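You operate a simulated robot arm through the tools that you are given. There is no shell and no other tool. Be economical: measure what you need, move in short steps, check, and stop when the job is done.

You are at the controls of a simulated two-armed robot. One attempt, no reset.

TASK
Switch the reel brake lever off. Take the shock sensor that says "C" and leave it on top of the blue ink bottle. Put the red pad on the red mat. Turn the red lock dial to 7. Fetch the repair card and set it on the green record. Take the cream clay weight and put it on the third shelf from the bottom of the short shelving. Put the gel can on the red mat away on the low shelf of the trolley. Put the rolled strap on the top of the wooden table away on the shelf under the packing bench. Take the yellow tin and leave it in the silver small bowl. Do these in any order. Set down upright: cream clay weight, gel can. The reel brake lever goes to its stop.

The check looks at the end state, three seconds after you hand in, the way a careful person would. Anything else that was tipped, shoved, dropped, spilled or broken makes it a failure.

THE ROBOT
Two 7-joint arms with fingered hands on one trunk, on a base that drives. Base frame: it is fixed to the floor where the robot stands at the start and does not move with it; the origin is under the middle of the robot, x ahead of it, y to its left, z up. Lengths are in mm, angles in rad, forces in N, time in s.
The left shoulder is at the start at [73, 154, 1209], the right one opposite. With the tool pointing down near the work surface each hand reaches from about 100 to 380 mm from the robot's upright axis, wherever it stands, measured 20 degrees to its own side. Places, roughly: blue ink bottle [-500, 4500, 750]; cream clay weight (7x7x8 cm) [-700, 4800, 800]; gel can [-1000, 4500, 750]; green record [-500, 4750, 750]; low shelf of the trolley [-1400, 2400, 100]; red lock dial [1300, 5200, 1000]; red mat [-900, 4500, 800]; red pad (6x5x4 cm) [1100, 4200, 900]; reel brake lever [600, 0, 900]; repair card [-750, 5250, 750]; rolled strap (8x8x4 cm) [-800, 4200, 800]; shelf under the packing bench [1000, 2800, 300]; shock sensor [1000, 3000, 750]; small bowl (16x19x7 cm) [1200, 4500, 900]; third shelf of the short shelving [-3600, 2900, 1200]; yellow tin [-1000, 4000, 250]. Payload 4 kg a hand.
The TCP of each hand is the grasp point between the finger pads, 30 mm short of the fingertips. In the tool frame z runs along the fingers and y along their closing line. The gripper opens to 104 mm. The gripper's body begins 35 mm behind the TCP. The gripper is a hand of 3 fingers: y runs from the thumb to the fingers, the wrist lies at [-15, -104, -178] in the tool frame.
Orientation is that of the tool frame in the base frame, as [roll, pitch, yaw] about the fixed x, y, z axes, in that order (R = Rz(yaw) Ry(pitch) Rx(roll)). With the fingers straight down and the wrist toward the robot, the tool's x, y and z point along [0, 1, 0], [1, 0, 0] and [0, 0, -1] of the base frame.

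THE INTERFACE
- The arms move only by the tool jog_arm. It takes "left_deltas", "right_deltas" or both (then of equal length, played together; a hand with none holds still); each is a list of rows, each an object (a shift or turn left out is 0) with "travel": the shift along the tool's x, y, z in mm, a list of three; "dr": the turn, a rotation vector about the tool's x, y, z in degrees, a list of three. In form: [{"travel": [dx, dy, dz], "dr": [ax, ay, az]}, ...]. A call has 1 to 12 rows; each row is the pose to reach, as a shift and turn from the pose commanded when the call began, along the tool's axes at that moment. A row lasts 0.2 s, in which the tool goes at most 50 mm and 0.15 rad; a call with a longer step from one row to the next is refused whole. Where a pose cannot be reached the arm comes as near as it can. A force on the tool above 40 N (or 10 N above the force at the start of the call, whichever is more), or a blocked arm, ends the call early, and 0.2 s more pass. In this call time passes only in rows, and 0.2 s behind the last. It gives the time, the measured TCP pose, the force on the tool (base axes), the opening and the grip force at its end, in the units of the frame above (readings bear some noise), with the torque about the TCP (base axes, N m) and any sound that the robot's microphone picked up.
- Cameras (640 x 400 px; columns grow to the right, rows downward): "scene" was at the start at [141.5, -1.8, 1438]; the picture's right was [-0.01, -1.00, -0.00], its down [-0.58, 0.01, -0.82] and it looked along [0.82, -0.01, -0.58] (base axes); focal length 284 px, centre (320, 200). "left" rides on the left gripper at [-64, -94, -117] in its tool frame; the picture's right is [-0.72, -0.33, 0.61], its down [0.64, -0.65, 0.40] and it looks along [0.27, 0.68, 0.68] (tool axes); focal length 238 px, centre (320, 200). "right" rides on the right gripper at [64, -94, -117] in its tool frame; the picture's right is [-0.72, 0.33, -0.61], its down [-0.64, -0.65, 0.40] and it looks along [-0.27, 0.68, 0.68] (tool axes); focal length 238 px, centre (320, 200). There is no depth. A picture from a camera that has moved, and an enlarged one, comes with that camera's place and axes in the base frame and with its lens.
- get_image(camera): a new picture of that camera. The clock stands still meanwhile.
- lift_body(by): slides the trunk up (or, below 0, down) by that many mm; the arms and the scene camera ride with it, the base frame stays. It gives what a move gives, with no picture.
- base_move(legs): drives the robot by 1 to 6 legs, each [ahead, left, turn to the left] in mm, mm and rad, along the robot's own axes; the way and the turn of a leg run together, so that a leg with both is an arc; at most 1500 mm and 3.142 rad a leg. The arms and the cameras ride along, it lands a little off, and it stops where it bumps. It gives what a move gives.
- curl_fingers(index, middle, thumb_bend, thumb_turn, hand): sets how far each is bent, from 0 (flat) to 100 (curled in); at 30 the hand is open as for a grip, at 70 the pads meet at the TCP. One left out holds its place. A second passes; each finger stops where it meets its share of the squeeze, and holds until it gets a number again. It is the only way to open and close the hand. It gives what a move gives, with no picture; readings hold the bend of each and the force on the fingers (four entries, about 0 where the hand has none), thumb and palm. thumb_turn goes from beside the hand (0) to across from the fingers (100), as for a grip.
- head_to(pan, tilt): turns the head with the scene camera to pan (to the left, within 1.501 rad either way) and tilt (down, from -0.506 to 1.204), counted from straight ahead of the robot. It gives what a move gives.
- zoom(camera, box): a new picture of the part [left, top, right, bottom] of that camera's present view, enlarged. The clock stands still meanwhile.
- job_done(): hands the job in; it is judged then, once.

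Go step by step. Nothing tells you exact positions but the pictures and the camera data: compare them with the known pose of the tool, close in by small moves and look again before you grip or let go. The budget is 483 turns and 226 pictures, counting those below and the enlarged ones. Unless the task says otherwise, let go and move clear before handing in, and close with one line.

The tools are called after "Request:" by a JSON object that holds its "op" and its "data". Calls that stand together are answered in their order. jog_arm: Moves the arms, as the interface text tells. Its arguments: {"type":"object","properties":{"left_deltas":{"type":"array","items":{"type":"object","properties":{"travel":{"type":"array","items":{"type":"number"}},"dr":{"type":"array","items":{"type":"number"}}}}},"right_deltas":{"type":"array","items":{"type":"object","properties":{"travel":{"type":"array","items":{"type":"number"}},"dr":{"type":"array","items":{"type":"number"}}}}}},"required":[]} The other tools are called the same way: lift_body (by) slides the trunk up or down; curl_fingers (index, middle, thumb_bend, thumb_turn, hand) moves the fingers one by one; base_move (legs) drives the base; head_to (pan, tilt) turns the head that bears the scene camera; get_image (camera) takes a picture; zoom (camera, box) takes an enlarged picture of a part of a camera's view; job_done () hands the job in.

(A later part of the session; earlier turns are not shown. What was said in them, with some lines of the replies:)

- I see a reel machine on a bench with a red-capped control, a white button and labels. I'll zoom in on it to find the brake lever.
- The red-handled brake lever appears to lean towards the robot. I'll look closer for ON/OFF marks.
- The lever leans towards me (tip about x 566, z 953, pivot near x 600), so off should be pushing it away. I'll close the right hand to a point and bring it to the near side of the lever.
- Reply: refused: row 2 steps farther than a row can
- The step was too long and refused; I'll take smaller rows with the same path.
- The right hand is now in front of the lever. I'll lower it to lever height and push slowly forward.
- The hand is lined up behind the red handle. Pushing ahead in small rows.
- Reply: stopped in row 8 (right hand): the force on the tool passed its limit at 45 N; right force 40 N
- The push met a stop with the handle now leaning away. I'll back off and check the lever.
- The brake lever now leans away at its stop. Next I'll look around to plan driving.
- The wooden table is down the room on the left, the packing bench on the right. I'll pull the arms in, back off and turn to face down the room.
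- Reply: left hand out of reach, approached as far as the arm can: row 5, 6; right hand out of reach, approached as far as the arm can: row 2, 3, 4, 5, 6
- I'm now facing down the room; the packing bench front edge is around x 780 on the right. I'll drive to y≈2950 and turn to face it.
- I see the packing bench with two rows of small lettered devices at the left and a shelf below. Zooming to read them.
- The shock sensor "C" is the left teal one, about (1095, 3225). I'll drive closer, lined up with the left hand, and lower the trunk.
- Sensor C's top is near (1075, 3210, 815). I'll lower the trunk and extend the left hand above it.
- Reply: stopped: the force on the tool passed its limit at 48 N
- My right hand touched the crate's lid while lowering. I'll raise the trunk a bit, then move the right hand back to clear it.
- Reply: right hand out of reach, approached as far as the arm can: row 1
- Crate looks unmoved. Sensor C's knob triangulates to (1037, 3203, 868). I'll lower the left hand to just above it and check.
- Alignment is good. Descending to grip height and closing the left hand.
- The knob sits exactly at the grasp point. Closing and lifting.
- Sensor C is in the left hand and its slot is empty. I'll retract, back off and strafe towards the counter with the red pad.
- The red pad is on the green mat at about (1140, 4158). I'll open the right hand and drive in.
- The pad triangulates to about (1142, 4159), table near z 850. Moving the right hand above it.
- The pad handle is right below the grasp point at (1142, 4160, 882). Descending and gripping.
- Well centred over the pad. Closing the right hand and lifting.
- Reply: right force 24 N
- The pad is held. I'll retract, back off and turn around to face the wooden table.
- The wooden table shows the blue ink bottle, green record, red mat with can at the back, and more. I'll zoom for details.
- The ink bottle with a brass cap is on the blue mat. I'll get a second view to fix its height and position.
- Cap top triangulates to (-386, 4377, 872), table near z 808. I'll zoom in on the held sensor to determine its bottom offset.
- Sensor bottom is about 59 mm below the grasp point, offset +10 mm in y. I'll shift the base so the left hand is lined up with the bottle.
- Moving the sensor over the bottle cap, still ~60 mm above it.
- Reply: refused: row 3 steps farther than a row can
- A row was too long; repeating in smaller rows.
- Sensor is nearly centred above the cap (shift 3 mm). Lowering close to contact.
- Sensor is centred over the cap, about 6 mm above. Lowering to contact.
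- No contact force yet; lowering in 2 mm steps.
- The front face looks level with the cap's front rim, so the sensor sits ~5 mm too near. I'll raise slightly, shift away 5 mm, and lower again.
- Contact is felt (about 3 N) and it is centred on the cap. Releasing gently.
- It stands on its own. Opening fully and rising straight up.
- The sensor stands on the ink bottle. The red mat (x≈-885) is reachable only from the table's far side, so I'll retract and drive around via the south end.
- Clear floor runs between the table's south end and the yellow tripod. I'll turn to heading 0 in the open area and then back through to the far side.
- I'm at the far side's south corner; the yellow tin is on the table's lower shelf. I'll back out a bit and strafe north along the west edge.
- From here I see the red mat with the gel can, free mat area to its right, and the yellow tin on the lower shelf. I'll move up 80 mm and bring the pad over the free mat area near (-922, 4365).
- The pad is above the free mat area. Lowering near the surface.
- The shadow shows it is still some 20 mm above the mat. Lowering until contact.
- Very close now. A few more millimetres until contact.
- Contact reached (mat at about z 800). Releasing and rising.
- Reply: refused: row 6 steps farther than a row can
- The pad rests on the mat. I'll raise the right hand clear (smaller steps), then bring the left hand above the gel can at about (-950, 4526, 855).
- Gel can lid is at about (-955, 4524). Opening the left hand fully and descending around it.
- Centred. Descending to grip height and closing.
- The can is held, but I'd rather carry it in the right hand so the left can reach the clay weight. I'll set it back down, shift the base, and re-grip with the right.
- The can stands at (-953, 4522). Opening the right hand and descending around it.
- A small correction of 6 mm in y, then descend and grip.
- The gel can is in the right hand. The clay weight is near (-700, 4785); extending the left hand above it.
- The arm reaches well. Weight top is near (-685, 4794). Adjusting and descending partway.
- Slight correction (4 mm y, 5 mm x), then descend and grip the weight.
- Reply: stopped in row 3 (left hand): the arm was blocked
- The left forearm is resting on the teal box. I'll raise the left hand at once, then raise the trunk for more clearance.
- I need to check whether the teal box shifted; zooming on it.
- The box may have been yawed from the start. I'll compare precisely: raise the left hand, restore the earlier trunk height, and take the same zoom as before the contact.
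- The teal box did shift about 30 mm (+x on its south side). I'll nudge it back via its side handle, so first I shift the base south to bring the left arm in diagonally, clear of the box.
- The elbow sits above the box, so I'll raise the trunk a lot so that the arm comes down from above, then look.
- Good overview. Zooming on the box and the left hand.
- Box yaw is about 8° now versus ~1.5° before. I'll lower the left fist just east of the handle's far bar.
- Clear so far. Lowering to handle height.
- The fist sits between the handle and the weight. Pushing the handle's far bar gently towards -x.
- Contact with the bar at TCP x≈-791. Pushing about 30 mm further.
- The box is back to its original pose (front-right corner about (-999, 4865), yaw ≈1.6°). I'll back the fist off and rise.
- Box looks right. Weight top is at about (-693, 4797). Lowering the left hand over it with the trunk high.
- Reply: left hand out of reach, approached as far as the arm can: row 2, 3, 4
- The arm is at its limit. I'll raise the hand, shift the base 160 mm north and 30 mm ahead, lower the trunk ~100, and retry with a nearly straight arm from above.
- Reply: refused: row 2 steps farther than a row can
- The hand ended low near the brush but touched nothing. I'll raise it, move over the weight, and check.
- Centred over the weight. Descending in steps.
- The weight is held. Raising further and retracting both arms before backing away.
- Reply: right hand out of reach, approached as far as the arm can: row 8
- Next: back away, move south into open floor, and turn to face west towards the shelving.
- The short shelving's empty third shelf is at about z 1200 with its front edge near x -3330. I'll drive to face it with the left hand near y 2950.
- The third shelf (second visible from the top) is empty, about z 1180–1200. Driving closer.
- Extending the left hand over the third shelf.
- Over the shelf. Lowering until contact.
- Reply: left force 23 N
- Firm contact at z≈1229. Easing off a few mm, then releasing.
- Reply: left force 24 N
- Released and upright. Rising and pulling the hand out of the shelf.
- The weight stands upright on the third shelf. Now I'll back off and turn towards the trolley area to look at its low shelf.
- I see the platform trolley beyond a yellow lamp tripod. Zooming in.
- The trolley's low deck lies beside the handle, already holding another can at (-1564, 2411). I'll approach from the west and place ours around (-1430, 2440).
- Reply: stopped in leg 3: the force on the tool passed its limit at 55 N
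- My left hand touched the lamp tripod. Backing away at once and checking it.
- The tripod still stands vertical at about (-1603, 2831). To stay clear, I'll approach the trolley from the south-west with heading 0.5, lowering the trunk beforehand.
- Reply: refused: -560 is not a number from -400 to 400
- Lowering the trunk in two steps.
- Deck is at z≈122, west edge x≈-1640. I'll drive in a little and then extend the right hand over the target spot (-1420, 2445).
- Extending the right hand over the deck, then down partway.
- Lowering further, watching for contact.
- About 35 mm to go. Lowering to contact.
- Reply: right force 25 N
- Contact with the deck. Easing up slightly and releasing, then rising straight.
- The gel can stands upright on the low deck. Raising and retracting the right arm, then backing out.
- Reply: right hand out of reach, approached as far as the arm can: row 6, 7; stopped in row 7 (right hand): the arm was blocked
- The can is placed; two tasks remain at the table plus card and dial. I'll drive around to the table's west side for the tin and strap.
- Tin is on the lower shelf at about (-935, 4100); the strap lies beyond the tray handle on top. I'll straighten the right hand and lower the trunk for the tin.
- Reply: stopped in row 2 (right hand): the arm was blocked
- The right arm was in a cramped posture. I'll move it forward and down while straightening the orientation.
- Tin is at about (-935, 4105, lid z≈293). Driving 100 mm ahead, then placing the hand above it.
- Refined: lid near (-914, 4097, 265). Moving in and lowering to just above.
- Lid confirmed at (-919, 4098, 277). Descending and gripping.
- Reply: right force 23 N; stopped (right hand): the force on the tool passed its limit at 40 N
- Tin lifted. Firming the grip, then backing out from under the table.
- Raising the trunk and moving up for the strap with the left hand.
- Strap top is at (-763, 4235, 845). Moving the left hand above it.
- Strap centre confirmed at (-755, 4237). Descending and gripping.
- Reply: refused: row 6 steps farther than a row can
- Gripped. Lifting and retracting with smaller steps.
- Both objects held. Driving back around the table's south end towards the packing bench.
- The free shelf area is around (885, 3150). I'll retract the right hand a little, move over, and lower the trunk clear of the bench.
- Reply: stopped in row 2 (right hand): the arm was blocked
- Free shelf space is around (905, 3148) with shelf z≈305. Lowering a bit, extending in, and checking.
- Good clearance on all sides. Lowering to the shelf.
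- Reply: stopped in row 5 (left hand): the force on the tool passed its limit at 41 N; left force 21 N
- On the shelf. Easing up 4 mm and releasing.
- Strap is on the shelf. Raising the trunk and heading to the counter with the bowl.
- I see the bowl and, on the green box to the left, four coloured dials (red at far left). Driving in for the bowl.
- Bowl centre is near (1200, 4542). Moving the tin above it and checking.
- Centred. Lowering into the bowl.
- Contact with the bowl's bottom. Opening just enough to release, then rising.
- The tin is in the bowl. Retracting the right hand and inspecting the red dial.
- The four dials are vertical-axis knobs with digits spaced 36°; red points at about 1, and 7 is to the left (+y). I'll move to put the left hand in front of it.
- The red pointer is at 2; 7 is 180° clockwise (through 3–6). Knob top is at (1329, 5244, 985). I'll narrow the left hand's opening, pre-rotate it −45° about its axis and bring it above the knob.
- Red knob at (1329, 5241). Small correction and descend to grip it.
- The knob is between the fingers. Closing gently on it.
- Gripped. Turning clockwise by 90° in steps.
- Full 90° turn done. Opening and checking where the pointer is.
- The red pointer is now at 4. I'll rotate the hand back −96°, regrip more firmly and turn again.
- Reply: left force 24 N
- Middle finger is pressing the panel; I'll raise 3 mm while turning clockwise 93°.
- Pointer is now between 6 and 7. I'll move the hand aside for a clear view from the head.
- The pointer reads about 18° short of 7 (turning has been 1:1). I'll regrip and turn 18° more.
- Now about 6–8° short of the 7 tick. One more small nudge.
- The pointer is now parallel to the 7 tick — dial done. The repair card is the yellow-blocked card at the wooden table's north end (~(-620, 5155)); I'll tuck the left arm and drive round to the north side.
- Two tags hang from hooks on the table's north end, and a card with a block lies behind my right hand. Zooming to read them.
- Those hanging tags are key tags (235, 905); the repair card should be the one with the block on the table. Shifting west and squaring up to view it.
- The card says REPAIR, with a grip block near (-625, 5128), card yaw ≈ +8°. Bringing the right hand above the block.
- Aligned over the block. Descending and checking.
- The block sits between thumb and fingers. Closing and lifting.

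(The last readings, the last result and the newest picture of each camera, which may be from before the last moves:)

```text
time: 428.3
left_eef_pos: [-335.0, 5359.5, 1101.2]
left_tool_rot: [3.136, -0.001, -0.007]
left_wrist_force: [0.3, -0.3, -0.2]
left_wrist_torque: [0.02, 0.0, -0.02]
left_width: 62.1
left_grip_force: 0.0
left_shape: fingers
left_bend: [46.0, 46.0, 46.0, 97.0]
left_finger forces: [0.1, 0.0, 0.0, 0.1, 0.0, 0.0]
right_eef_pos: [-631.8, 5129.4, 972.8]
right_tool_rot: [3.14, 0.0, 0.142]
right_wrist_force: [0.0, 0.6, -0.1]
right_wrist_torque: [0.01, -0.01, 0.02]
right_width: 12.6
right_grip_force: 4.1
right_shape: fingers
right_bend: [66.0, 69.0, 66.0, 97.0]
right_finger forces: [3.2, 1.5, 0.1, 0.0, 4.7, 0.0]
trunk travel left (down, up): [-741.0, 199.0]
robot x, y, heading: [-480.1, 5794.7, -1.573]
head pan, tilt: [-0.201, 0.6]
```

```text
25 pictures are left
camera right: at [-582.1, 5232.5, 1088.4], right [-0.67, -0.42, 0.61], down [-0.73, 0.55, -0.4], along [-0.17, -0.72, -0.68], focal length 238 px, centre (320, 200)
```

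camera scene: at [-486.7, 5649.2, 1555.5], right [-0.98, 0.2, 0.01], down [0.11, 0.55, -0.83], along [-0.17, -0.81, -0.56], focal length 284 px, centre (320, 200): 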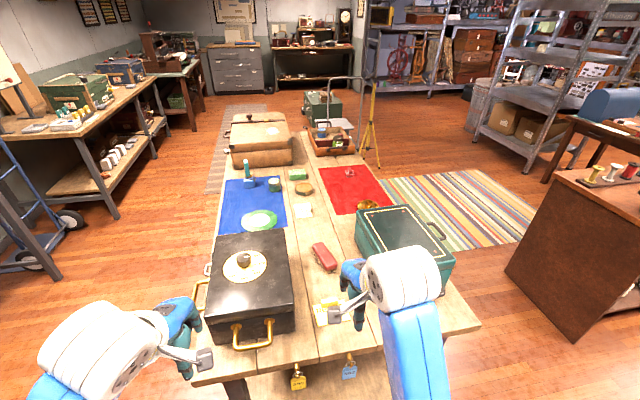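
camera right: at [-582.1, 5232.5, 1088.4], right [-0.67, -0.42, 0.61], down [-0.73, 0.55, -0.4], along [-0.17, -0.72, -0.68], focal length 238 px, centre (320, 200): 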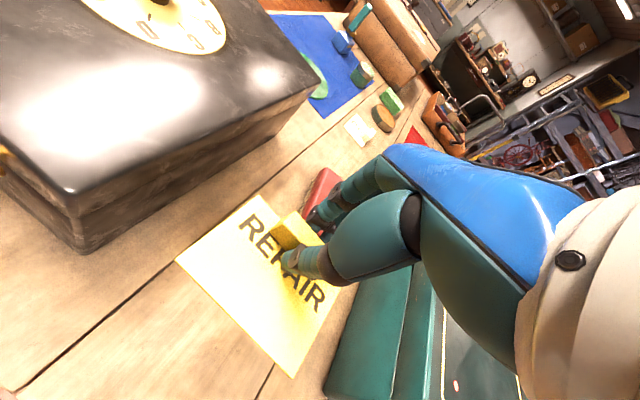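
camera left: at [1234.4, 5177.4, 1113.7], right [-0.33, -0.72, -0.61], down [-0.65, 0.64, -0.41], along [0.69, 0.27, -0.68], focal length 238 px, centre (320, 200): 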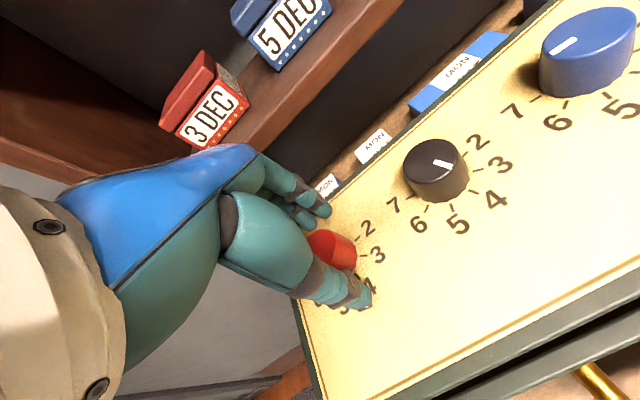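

The repair card is held. Retracting and driving round to the table's east side facing the record.

Request:
{"op": "jog_arm", "data": {"right_deltas": [{"travel": [0, 0, -45]}, {"travel": [0, 0, -90]}, {"travel": [0, -30, -120]}, {"travel": [0, -75, -128]}, {"travel": [0, -120, -130]}, {"travel": [0, -165, -130]}, {"travel": [0, -200, -130]}]}}

Request:
{"op": "base_move", "data": {"legs": [[-60, 0, 0], [0, 750, 0], [0, 0, -1.571], [0, 1250, 0]]}}

Request:
{"op": "head_to", "data": {"pan": -0.15, "tilt": 0.7}}

Request:
{"op": "get_image", "data": {"camera": "scene"}}

```text
time: 429.9
left_eef_pos: [-337.6, 5361.7, 1100.8]
left_tool_rot: [3.135, -0.001, -0.006]
left_wrist_force: [0.0, 0.6, -0.2]
left_wrist_torque: [-0.01, 0.0, 0.02]
left_width: 62.0
left_grip_force: 0.0
left_shape: fingers
left_bend: [46.0, 46.0, 46.0, 97.0]
left_finger forces: [0.0, 0.1, 0.0, 0.1, 0.1, 0.0]
right_eef_pos: [-658.3, 5329.3, 1101.4]
right_tool_rot: [3.138, -0.002, 0.142]
right_wrist_force: [0.8, 0.5, -0.4]
right_wrist_torque: [-0.01, -0.01, 0.0]
right_width: 12.5
right_grip_force: 4.7
right_shape: fingers
right_bend: [66.0, 69.0, 66.0, 97.0]
right_finger forces: [3.2, 1.3, 0.0, 0.0, 4.6, 0.0]
trunk travel left (down, up): [-741.0, 199.0]
robot x, y, heading: [-483.3, 5787.6, -1.575]
head pan, tilt: [-0.201, 0.6]
```

```text
time: 444.1
left_eef_pos: [-166.9, 4487.5, 1100.4]
left_tool_rot: [3.135, -0.003, -1.575]
left_wrist_force: [-0.2, -0.3, -0.5]
left_wrist_torque: [0.01, -0.01, 0.0]
left_width: 61.9
left_grip_force: 0.1
left_shape: fingers
left_bend: [46.0, 46.0, 46.0, 97.0]
left_finger forces: [0.1, 0.1, 0.0, 0.1, 0.1, 0.1]
right_eef_pos: [-196.8, 4809.6, 1102.1]
right_tool_rot: [3.139, -0.002, -1.43]
right_wrist_force: [-0.4, 0.4, -0.2]
right_wrist_torque: [0.02, 0.0, 0.01]
right_width: 12.1
right_grip_force: 3.9
right_shape: fingers
right_bend: [66.0, 69.0, 66.0, 97.0]
right_finger forces: [3.0, 1.3, 0.0, 0.0, 4.1, 0.1]
trunk travel left (down, up): [-741.0, 199.0]
robot x, y, heading: [261.7, 4630.0, 3.134]
head pan, tilt: [-0.201, 0.6]
```

```text
time: 444.7
left_eef_pos: [-165.8, 4484.8, 1100.7]
left_tool_rot: [3.137, -0.002, -1.576]
left_wrist_force: [0.2, -0.1, 0.0]
left_wrist_torque: [-0.01, 0.0, -0.04]
left_width: 61.9
left_grip_force: 0.1
left_shape: fingers
left_bend: [46.0, 46.0, 46.0, 97.0]
left_finger forces: [0.0, 0.0, 0.1, 0.0, 0.0, 0.0]
right_eef_pos: [-195.7, 4807.1, 1101.6]
right_tool_rot: [3.138, 0.0, -1.429]
right_wrist_force: [0.3, -0.3, 0.1]
right_wrist_torque: [-0.04, 0.01, 0.0]
right_width: 12.2
right_grip_force: 3.8
right_shape: fingers
right_bend: [66.0, 69.0, 66.0, 97.0]
right_finger forces: [3.0, 1.2, 0.0, 0.0, 4.4, 0.0]
trunk travel left (down, up): [-741.0, 199.0]
robot x, y, heading: [264.8, 4631.9, 3.142]
head pan, tilt: [-0.15, 0.7]
```

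```text
24 pictures are left
camera scene: at [125.0, 4643.1, 1546.7], right [0.15, 0.99, 0.0], down [0.64, -0.1, -0.76], along [-0.76, 0.12, -0.65], focal length 284 px, centre (320, 200)
```

scene: 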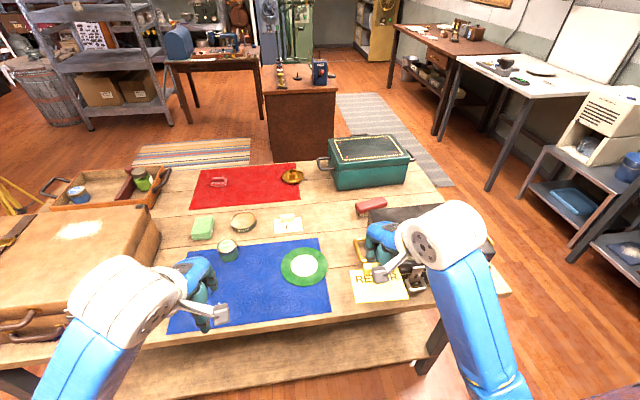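

Card is held flat. Moving it over the record at about (-430, 4680).

Request:
{"op": "jog_arm", "data": {"right_deltas": [{"travel": [20, 35, 0]}, {"travel": [40, 75, 0]}, {"travel": [58, 117, 0]}, {"travel": [72, 160, 5]}, {"travel": [82, 203, 15]}, {"travel": [90, 242, 35]}, {"travel": [93, 270, 70]}, {"travel": [93, 278, 112]}, {"travel": [93, 278, 155]}, {"travel": [93, 278, 195]}]}}

Request:
{"op": "get_image", "data": {"camera": "scene"}}

Request:
{"op": "get_image", "data": {"camera": "right"}}

```text
time: 446.9
left_eef_pos: [-165.3, 4483.9, 1100.9]
left_tool_rot: [3.136, -0.002, -1.577]
left_wrist_force: [-0.2, 0.5, 0.0]
left_wrist_torque: [0.0, 0.0, -0.01]
left_width: 62.1
left_grip_force: 0.0
left_shape: fingers
left_bend: [46.0, 46.0, 46.0, 97.0]
left_finger forces: [0.0, 0.1, 0.1, 0.1, 0.0, 0.1]
right_eef_pos: [-462.1, 4674.6, 908.3]
right_tool_rot: [3.142, 0.0, -1.428]
right_wrist_force: [0.2, 0.1, -0.9]
right_wrist_torque: [0.03, 0.0, 0.01]
right_width: 12.0
right_grip_force: 3.9
right_shape: fingers
right_bend: [66.0, 69.0, 66.0, 97.0]
right_finger forces: [3.0, 1.1, 0.1, 0.0, 4.1, 0.0]
trunk travel left (down, up): [-741.0, 199.0]
robot x, y, heading: [261.7, 4630.9, 3.145]
head pan, tilt: [-0.15, 0.7]
```

```text
23 pictures are left
camera scene: at [123.3, 4641.7, 1546.6], right [0.15, 0.99, 0.0], down [0.64, -0.1, -0.76], along [-0.75, 0.12, -0.65], focal length 284 px, centre (320, 200)
```

scene: 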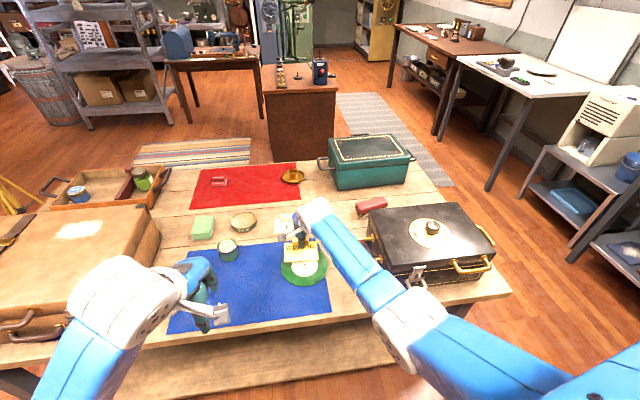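

```text
22 pictures are left
camera right: at [-359.0, 4625.1, 1023.4], right [-0.42, 0.67, 0.61], down [0.55, 0.73, -0.41], along [-0.72, 0.17, -0.68], focal length 238 px, centre (320, 200)
```

right: 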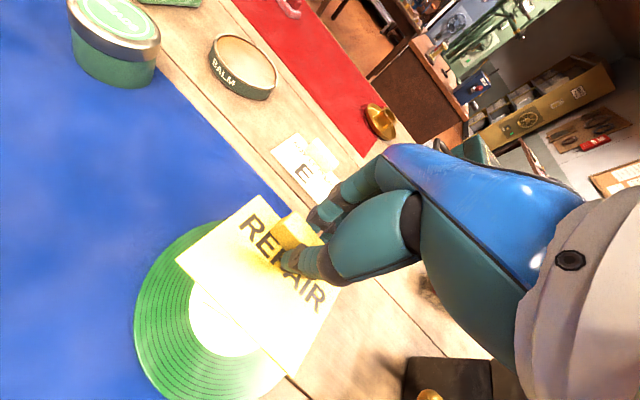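

Card is above the record; shifting 10 mm towards me and lowering to contact.

Request:
{"op": "jog_arm", "data": {"right_deltas": [{"travel": [0, -10, 30]}, {"travel": [0, -12, 55]}, {"travel": [0, -12, 64]}, {"travel": [0, -12, 68]}, {"travel": [0, -12, 72]}]}}

Request:
{"op": "get_image", "data": {"camera": "right"}}

```text
time: 448.1
left_eef_pos: [-162.6, 4485.7, 1102.1]
left_tool_rot: [3.132, -0.002, -1.576]
left_wrist_force: [0.3, 0.6, 0.5]
left_wrist_torque: [0.01, 0.0, -0.01]
left_width: 62.1
left_grip_force: 0.0
left_shape: fingers
left_bend: [46.0, 46.0, 46.0, 97.0]
left_finger forces: [0.0, 0.0, 0.0, 0.0, 0.0, 0.1]
right_eef_pos: [-449.3, 4674.7, 841.3]
right_tool_rot: [3.128, -0.001, -1.428]
right_wrist_force: [1.4, 1.5, 16.5]
right_wrist_torque: [-0.06, -0.41, 0.03]
right_width: 11.9
right_grip_force: 12.8
right_shape: fingers
right_bend: [66.0, 69.0, 67.0, 97.0]
right_finger forces: [3.7, 1.6, 0.0, 0.0, 20.8, 0.0]
trunk travel left (down, up): [-741.0, 199.0]
robot x, y, heading: [263.2, 4631.3, 3.139]
head pan, tilt: [-0.15, 0.7]
```

```text
21 pictures are left
camera right: at [-345.2, 4626.0, 956.1], right [-0.42, 0.67, 0.62], down [0.55, 0.73, -0.41], along [-0.72, 0.17, -0.67], focal length 238 px, centre (320, 200)
```

right: 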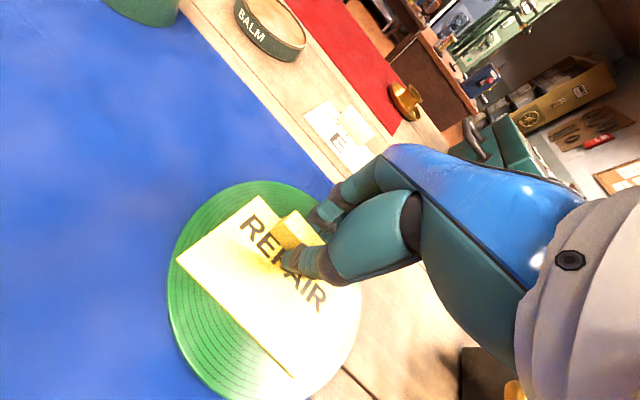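

The card lies centred on the record with contact. Easing up, releasing and rising.

Request:
{"op": "jog_arm", "data": {"right_deltas": [{"travel": [0, 0, -2]}]}}

Request:
{"op": "curl_fingers", "data": {"hand": "right", "index": 50, "middle": 50, "thumb_bend": 50}}

Request:
{"op": "jog_arm", "data": {"right_deltas": [{"travel": [0, 0, -30]}, {"travel": [0, 0, -70]}, {"travel": [0, 0, -115]}, {"travel": [0, 0, -160]}, {"travel": [0, -30, -195]}, {"travel": [0, -75, -215]}, {"travel": [0, -120, -230]}, {"travel": [0, -165, -240]}, {"travel": [0, -205, -240]}]}}

Request:
{"op": "get_image", "data": {"camera": "scene"}}

```text
time: 448.5
left_eef_pos: [-162.5, 4484.6, 1102.0]
left_tool_rot: [3.134, -0.002, -1.575]
left_wrist_force: [0.1, 0.2, -0.5]
left_wrist_torque: [0.01, 0.01, -0.01]
left_width: 62.0
left_grip_force: 0.0
left_shape: fingers
left_bend: [46.0, 46.0, 46.0, 97.0]
left_finger forces: [0.0, 0.1, 0.0, 0.0, 0.0, 0.0]
right_eef_pos: [-447.1, 4675.6, 841.2]
right_tool_rot: [3.133, -0.002, -1.426]
right_wrist_force: [-1.4, 0.7, 16.1]
right_wrist_torque: [-0.09, -0.25, -0.01]
right_width: 11.9
right_grip_force: 12.8
right_shape: fingers
right_bend: [66.0, 68.0, 68.0, 97.0]
right_finger forces: [4.5, 2.4, 0.0, 0.1, 18.9, 0.1]
trunk travel left (down, up): [-741.0, 199.0]
robot x, y, heading: [264.7, 4631.5, 3.14]
head pan, tilt: [-0.15, 0.7]
```

```text
time: 449.5
left_eef_pos: [-163.1, 4483.5, 1101.0]
left_tool_rot: [3.131, 0.0, -1.575]
left_wrist_force: [-0.1, 0.0, 0.4]
left_wrist_torque: [0.0, -0.01, 0.03]
left_width: 62.2
left_grip_force: 0.0
left_shape: fingers
left_bend: [46.0, 46.0, 46.0, 97.0]
left_finger forces: [0.0, 0.1, 0.0, 0.0, 0.0, 0.0]
right_eef_pos: [-447.0, 4675.2, 840.6]
right_tool_rot: [3.135, 0.002, -1.427]
right_wrist_force: [-7.4, -1.6, 21.1]
right_wrist_torque: [-0.2, -0.29, -0.08]
right_width: 38.5
right_grip_force: 11.3
right_shape: fingers
right_bend: [50.0, 50.0, 59.0, 98.0]
right_finger forces: [0.0, 0.0, 0.0, 0.0, 21.3, 0.1]
trunk travel left (down, up): [-741.0, 199.0]
robot x, y, heading: [260.9, 4633.3, 3.143]
head pan, tilt: [-0.15, 0.7]
```

```text
time: 451.5
left_eef_pos: [-163.8, 4485.2, 1102.1]
left_tool_rot: [3.134, -0.003, -1.576]
left_wrist_force: [0.6, 0.0, 0.7]
left_wrist_torque: [0.01, 0.04, 0.02]
left_width: 62.1
left_grip_force: 0.1
left_shape: fingers
left_bend: [46.0, 46.0, 46.0, 97.0]
left_finger forces: [0.1, 0.0, 0.0, 0.0, 0.0, 0.1]
right_eef_pos: [-242.1, 4705.5, 1080.7]
right_tool_rot: [3.138, 0.001, -1.429]
right_wrist_force: [-0.1, -0.2, 0.3]
right_wrist_torque: [-0.03, -0.01, 0.0]
right_width: 51.8
right_grip_force: 0.1
right_shape: fingers
right_bend: [50.0, 50.0, 50.0, 97.0]
right_finger forces: [0.0, 0.0, 0.0, 0.0, 0.0, 0.0]
trunk travel left (down, up): [-741.0, 199.0]
robot x, y, heading: [262.8, 4629.7, 3.139]
head pan, tilt: [-0.15, 0.7]
```

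```text
20 pictures are left
camera scene: at [127.6, 4642.4, 1547.0], right [0.15, 0.99, 0.0], down [0.64, -0.1, -0.77], along [-0.76, 0.12, -0.64], focal length 284 px, centre (320, 200)
```

scene: 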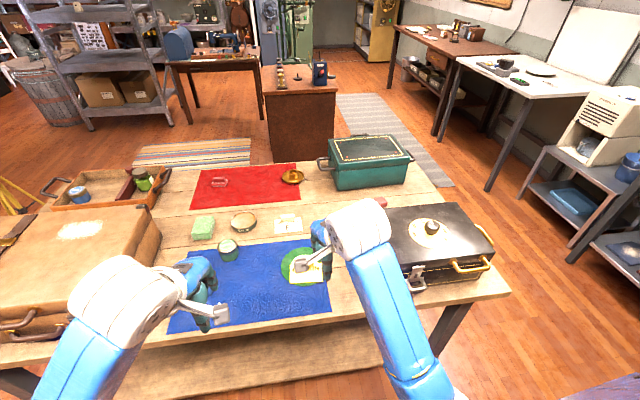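

Backing away for a clear look at the record and sensor.

Request:
{"op": "base_move", "data": {"legs": [[-180, 0, 0]]}}

Request:
{"op": "head_to", "data": {"pan": -0.05, "tilt": 0.55}}

Request:
{"op": "get_image", "data": {"camera": "scene"}}

Request:
{"op": "zoom", "data": {"camera": "right", "box": [60, 60, 360, 300]}}

```text
time: 453.0
left_eef_pos: [7.8, 4484.7, 1098.9]
left_tool_rot: [3.139, -0.001, -1.581]
left_wrist_force: [-0.4, -0.9, -0.1]
left_wrist_torque: [-0.01, 0.0, 0.0]
left_width: 62.0
left_grip_force: 0.0
left_shape: fingers
left_bend: [46.0, 46.0, 46.0, 97.0]
left_finger forces: [0.0, 0.0, 0.0, 0.1, 0.0, 0.0]
right_eef_pos: [-71.9, 4706.1, 1076.5]
right_tool_rot: [-3.141, -0.001, -1.431]
right_wrist_force: [0.4, 1.1, 0.2]
right_wrist_torque: [0.02, -0.01, -0.02]
right_width: 51.6
right_grip_force: 0.1
right_shape: fingers
right_bend: [50.0, 50.0, 50.0, 97.0]
right_finger forces: [0.0, 0.0, 0.1, 0.1, 0.0, 0.0]
trunk travel left (down, up): [-741.0, 199.0]
robot x, y, heading: [433.4, 4628.2, 3.131]
head pan, tilt: [-0.15, 0.7]
```

```text
time: 453.7
left_eef_pos: [10.2, 4485.1, 1101.3]
left_tool_rot: [3.135, -0.001, -1.579]
left_wrist_force: [-0.3, 0.4, 1.2]
left_wrist_torque: [-0.03, 0.0, 0.0]
left_width: 61.8
left_grip_force: 0.1
left_shape: fingers
left_bend: [46.0, 46.0, 46.0, 97.0]
left_finger forces: [0.0, 0.0, 0.1, 0.1, 0.0, 0.0]
right_eef_pos: [-67.9, 4707.3, 1080.1]
right_tool_rot: [3.138, 0.0, -1.431]
right_wrist_force: [-0.4, 0.2, 0.1]
right_wrist_torque: [0.01, 0.02, -0.02]
right_width: 51.8
right_grip_force: 0.0
right_shape: fingers
right_bend: [50.0, 50.0, 50.0, 97.0]
right_finger forces: [0.1, 0.0, 0.1, 0.0, 0.0, 0.1]
trunk travel left (down, up): [-741.0, 199.0]
robot x, y, heading: [434.1, 4630.9, 3.136]
head pan, tilt: [-0.051, 0.55]
```

```text
19 pictures are left
camera scene: at [293.8, 4633.5, 1559.7], right [0.06, 1.0, 0.0], down [0.52, -0.03, -0.85], along [-0.85, 0.05, -0.53], focal length 284 px, centre (320, 200)
```

scene: 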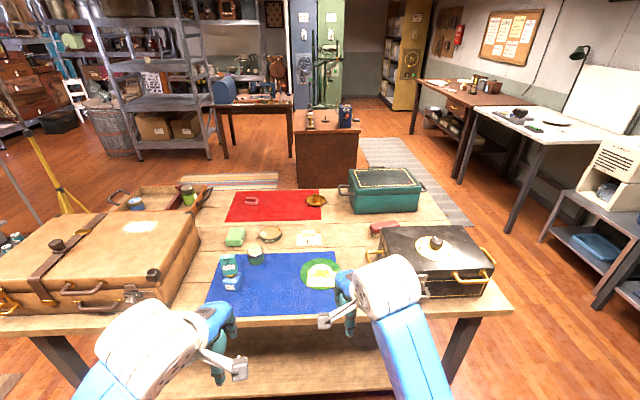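

```text
1.67 times, centred on (210, 180) of right
camera zoom: at [34.1, 4656.7, 1195.9], right [-0.42, 0.67, 0.61], down [0.56, 0.72, -0.41], along [-0.72, 0.17, -0.68], focal length 397 px, centre (503, 233)
```

zoom: 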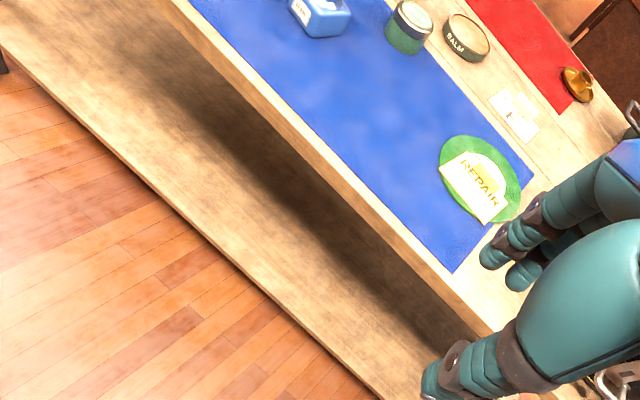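

Request:
{"op": "zoom", "data": {"camera": "scene", "box": [200, 170, 380, 320]}}

Request:
{"op": "zoom", "data": {"camera": "scene", "box": [80, 40, 230, 140]}}

```text
2.67 times, centred on (290, 245) of scene
camera zoom: at [293.8, 4633.5, 1559.7], right [0.06, 1.0, 0.0], down [0.52, -0.03, -0.85], along [-0.85, 0.05, -0.53], focal length 757 px, centre (400, 80)
```

zoom: 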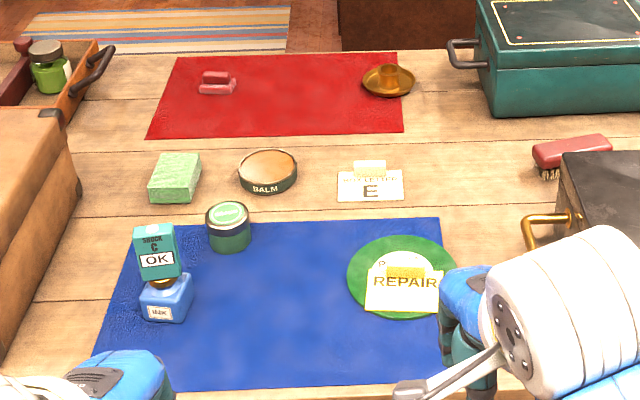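

```text
4.00 times, centred on (155, 90) of scene
camera zoom: at [293.8, 4633.5, 1559.7], right [0.06, 1.0, 0.0], down [0.52, -0.03, -0.85], along [-0.85, 0.05, -0.53], focal length 1136 px, centre (980, 640)
```

zoom: 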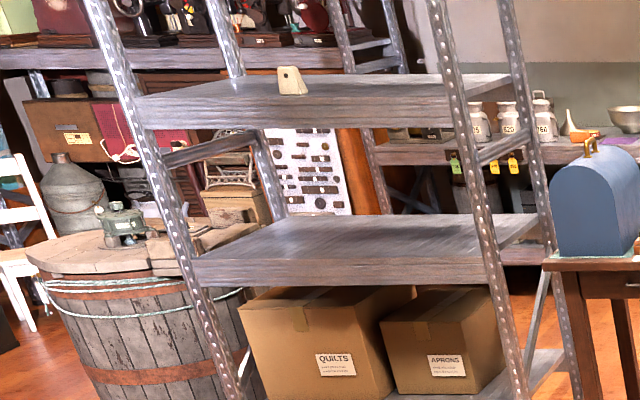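

Request:
{"op": "head_to", "data": {"pan": 0.45, "tilt": 0.45}}

Request:
{"op": "get_image", "data": {"camera": "scene"}}

```text
time: 454.6
left_eef_pos: [12.2, 4484.9, 1101.1]
left_tool_rot: [3.134, -0.001, -1.579]
left_wrist_force: [0.2, -0.3, -0.2]
left_wrist_torque: [0.0, 0.01, -0.01]
left_width: 62.2
left_grip_force: 0.0
left_shape: fingers
left_bend: [46.0, 46.0, 46.0, 97.0]
left_finger forces: [0.0, 0.1, 0.0, 0.1, 0.1, 0.0]
right_eef_pos: [-67.3, 4706.9, 1080.7]
right_tool_rot: [3.137, 0.001, -1.432]
right_wrist_force: [1.1, -0.9, -0.3]
right_wrist_torque: [0.04, -0.02, 0.02]
right_width: 51.8
right_grip_force: 0.1
right_shape: fingers
right_bend: [50.0, 50.0, 50.0, 97.0]
right_finger forces: [0.0, 0.0, 0.0, 0.1, 0.0, 0.0]
trunk travel left (down, up): [-741.0, 199.0]
robot x, y, heading: [440.4, 4628.4, 3.132]
head pan, tilt: [0.45, 0.45]
```

```text
15 pictures are left
camera scene: at [302.1, 4589.1, 1568.9], right [-0.43, 0.9, 0.0], down [0.39, 0.19, -0.9], along [-0.81, -0.39, -0.44], focal length 284 px, centre (320, 200)
```

scene: 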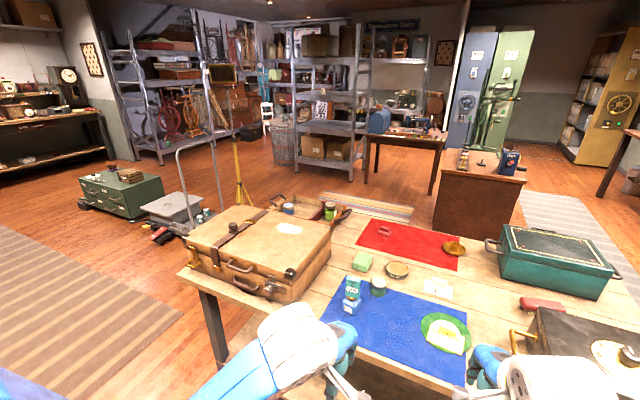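

Request:
{"op": "zoom", "data": {"camera": "scene", "box": [130, 140, 270, 250]}}

```text
3.64 times, centred on (200, 195) of scene
camera zoom: at [302.1, 4589.1, 1568.9], right [-0.43, 0.9, 0.0], down [0.39, 0.19, -0.9], along [-0.81, -0.39, -0.44], focal length 1032 px, centre (756, 218)
```

zoom: 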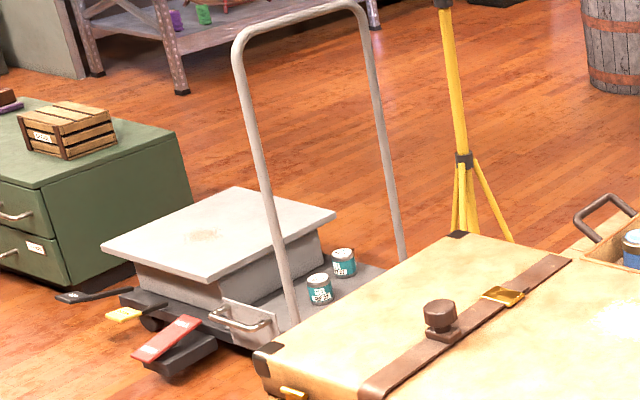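

Everything I could check is in place: both cans are upright on the trolley, the card is on the record, the sensor is on the bottle and the pad is on the mat. Both hands are empty and clear, so I'm handing in.

Request:
{"op": "job_done", "data": {}}

```text
The job is handed in.
```

I finished all nine tasks and handed the job in. The teal box on the wooden table got nudged along the way; I pushed it back to about where it started. I also bumped the crate on the packing bench and the lamp tripod by the trolley, and neither appeared to have moved.
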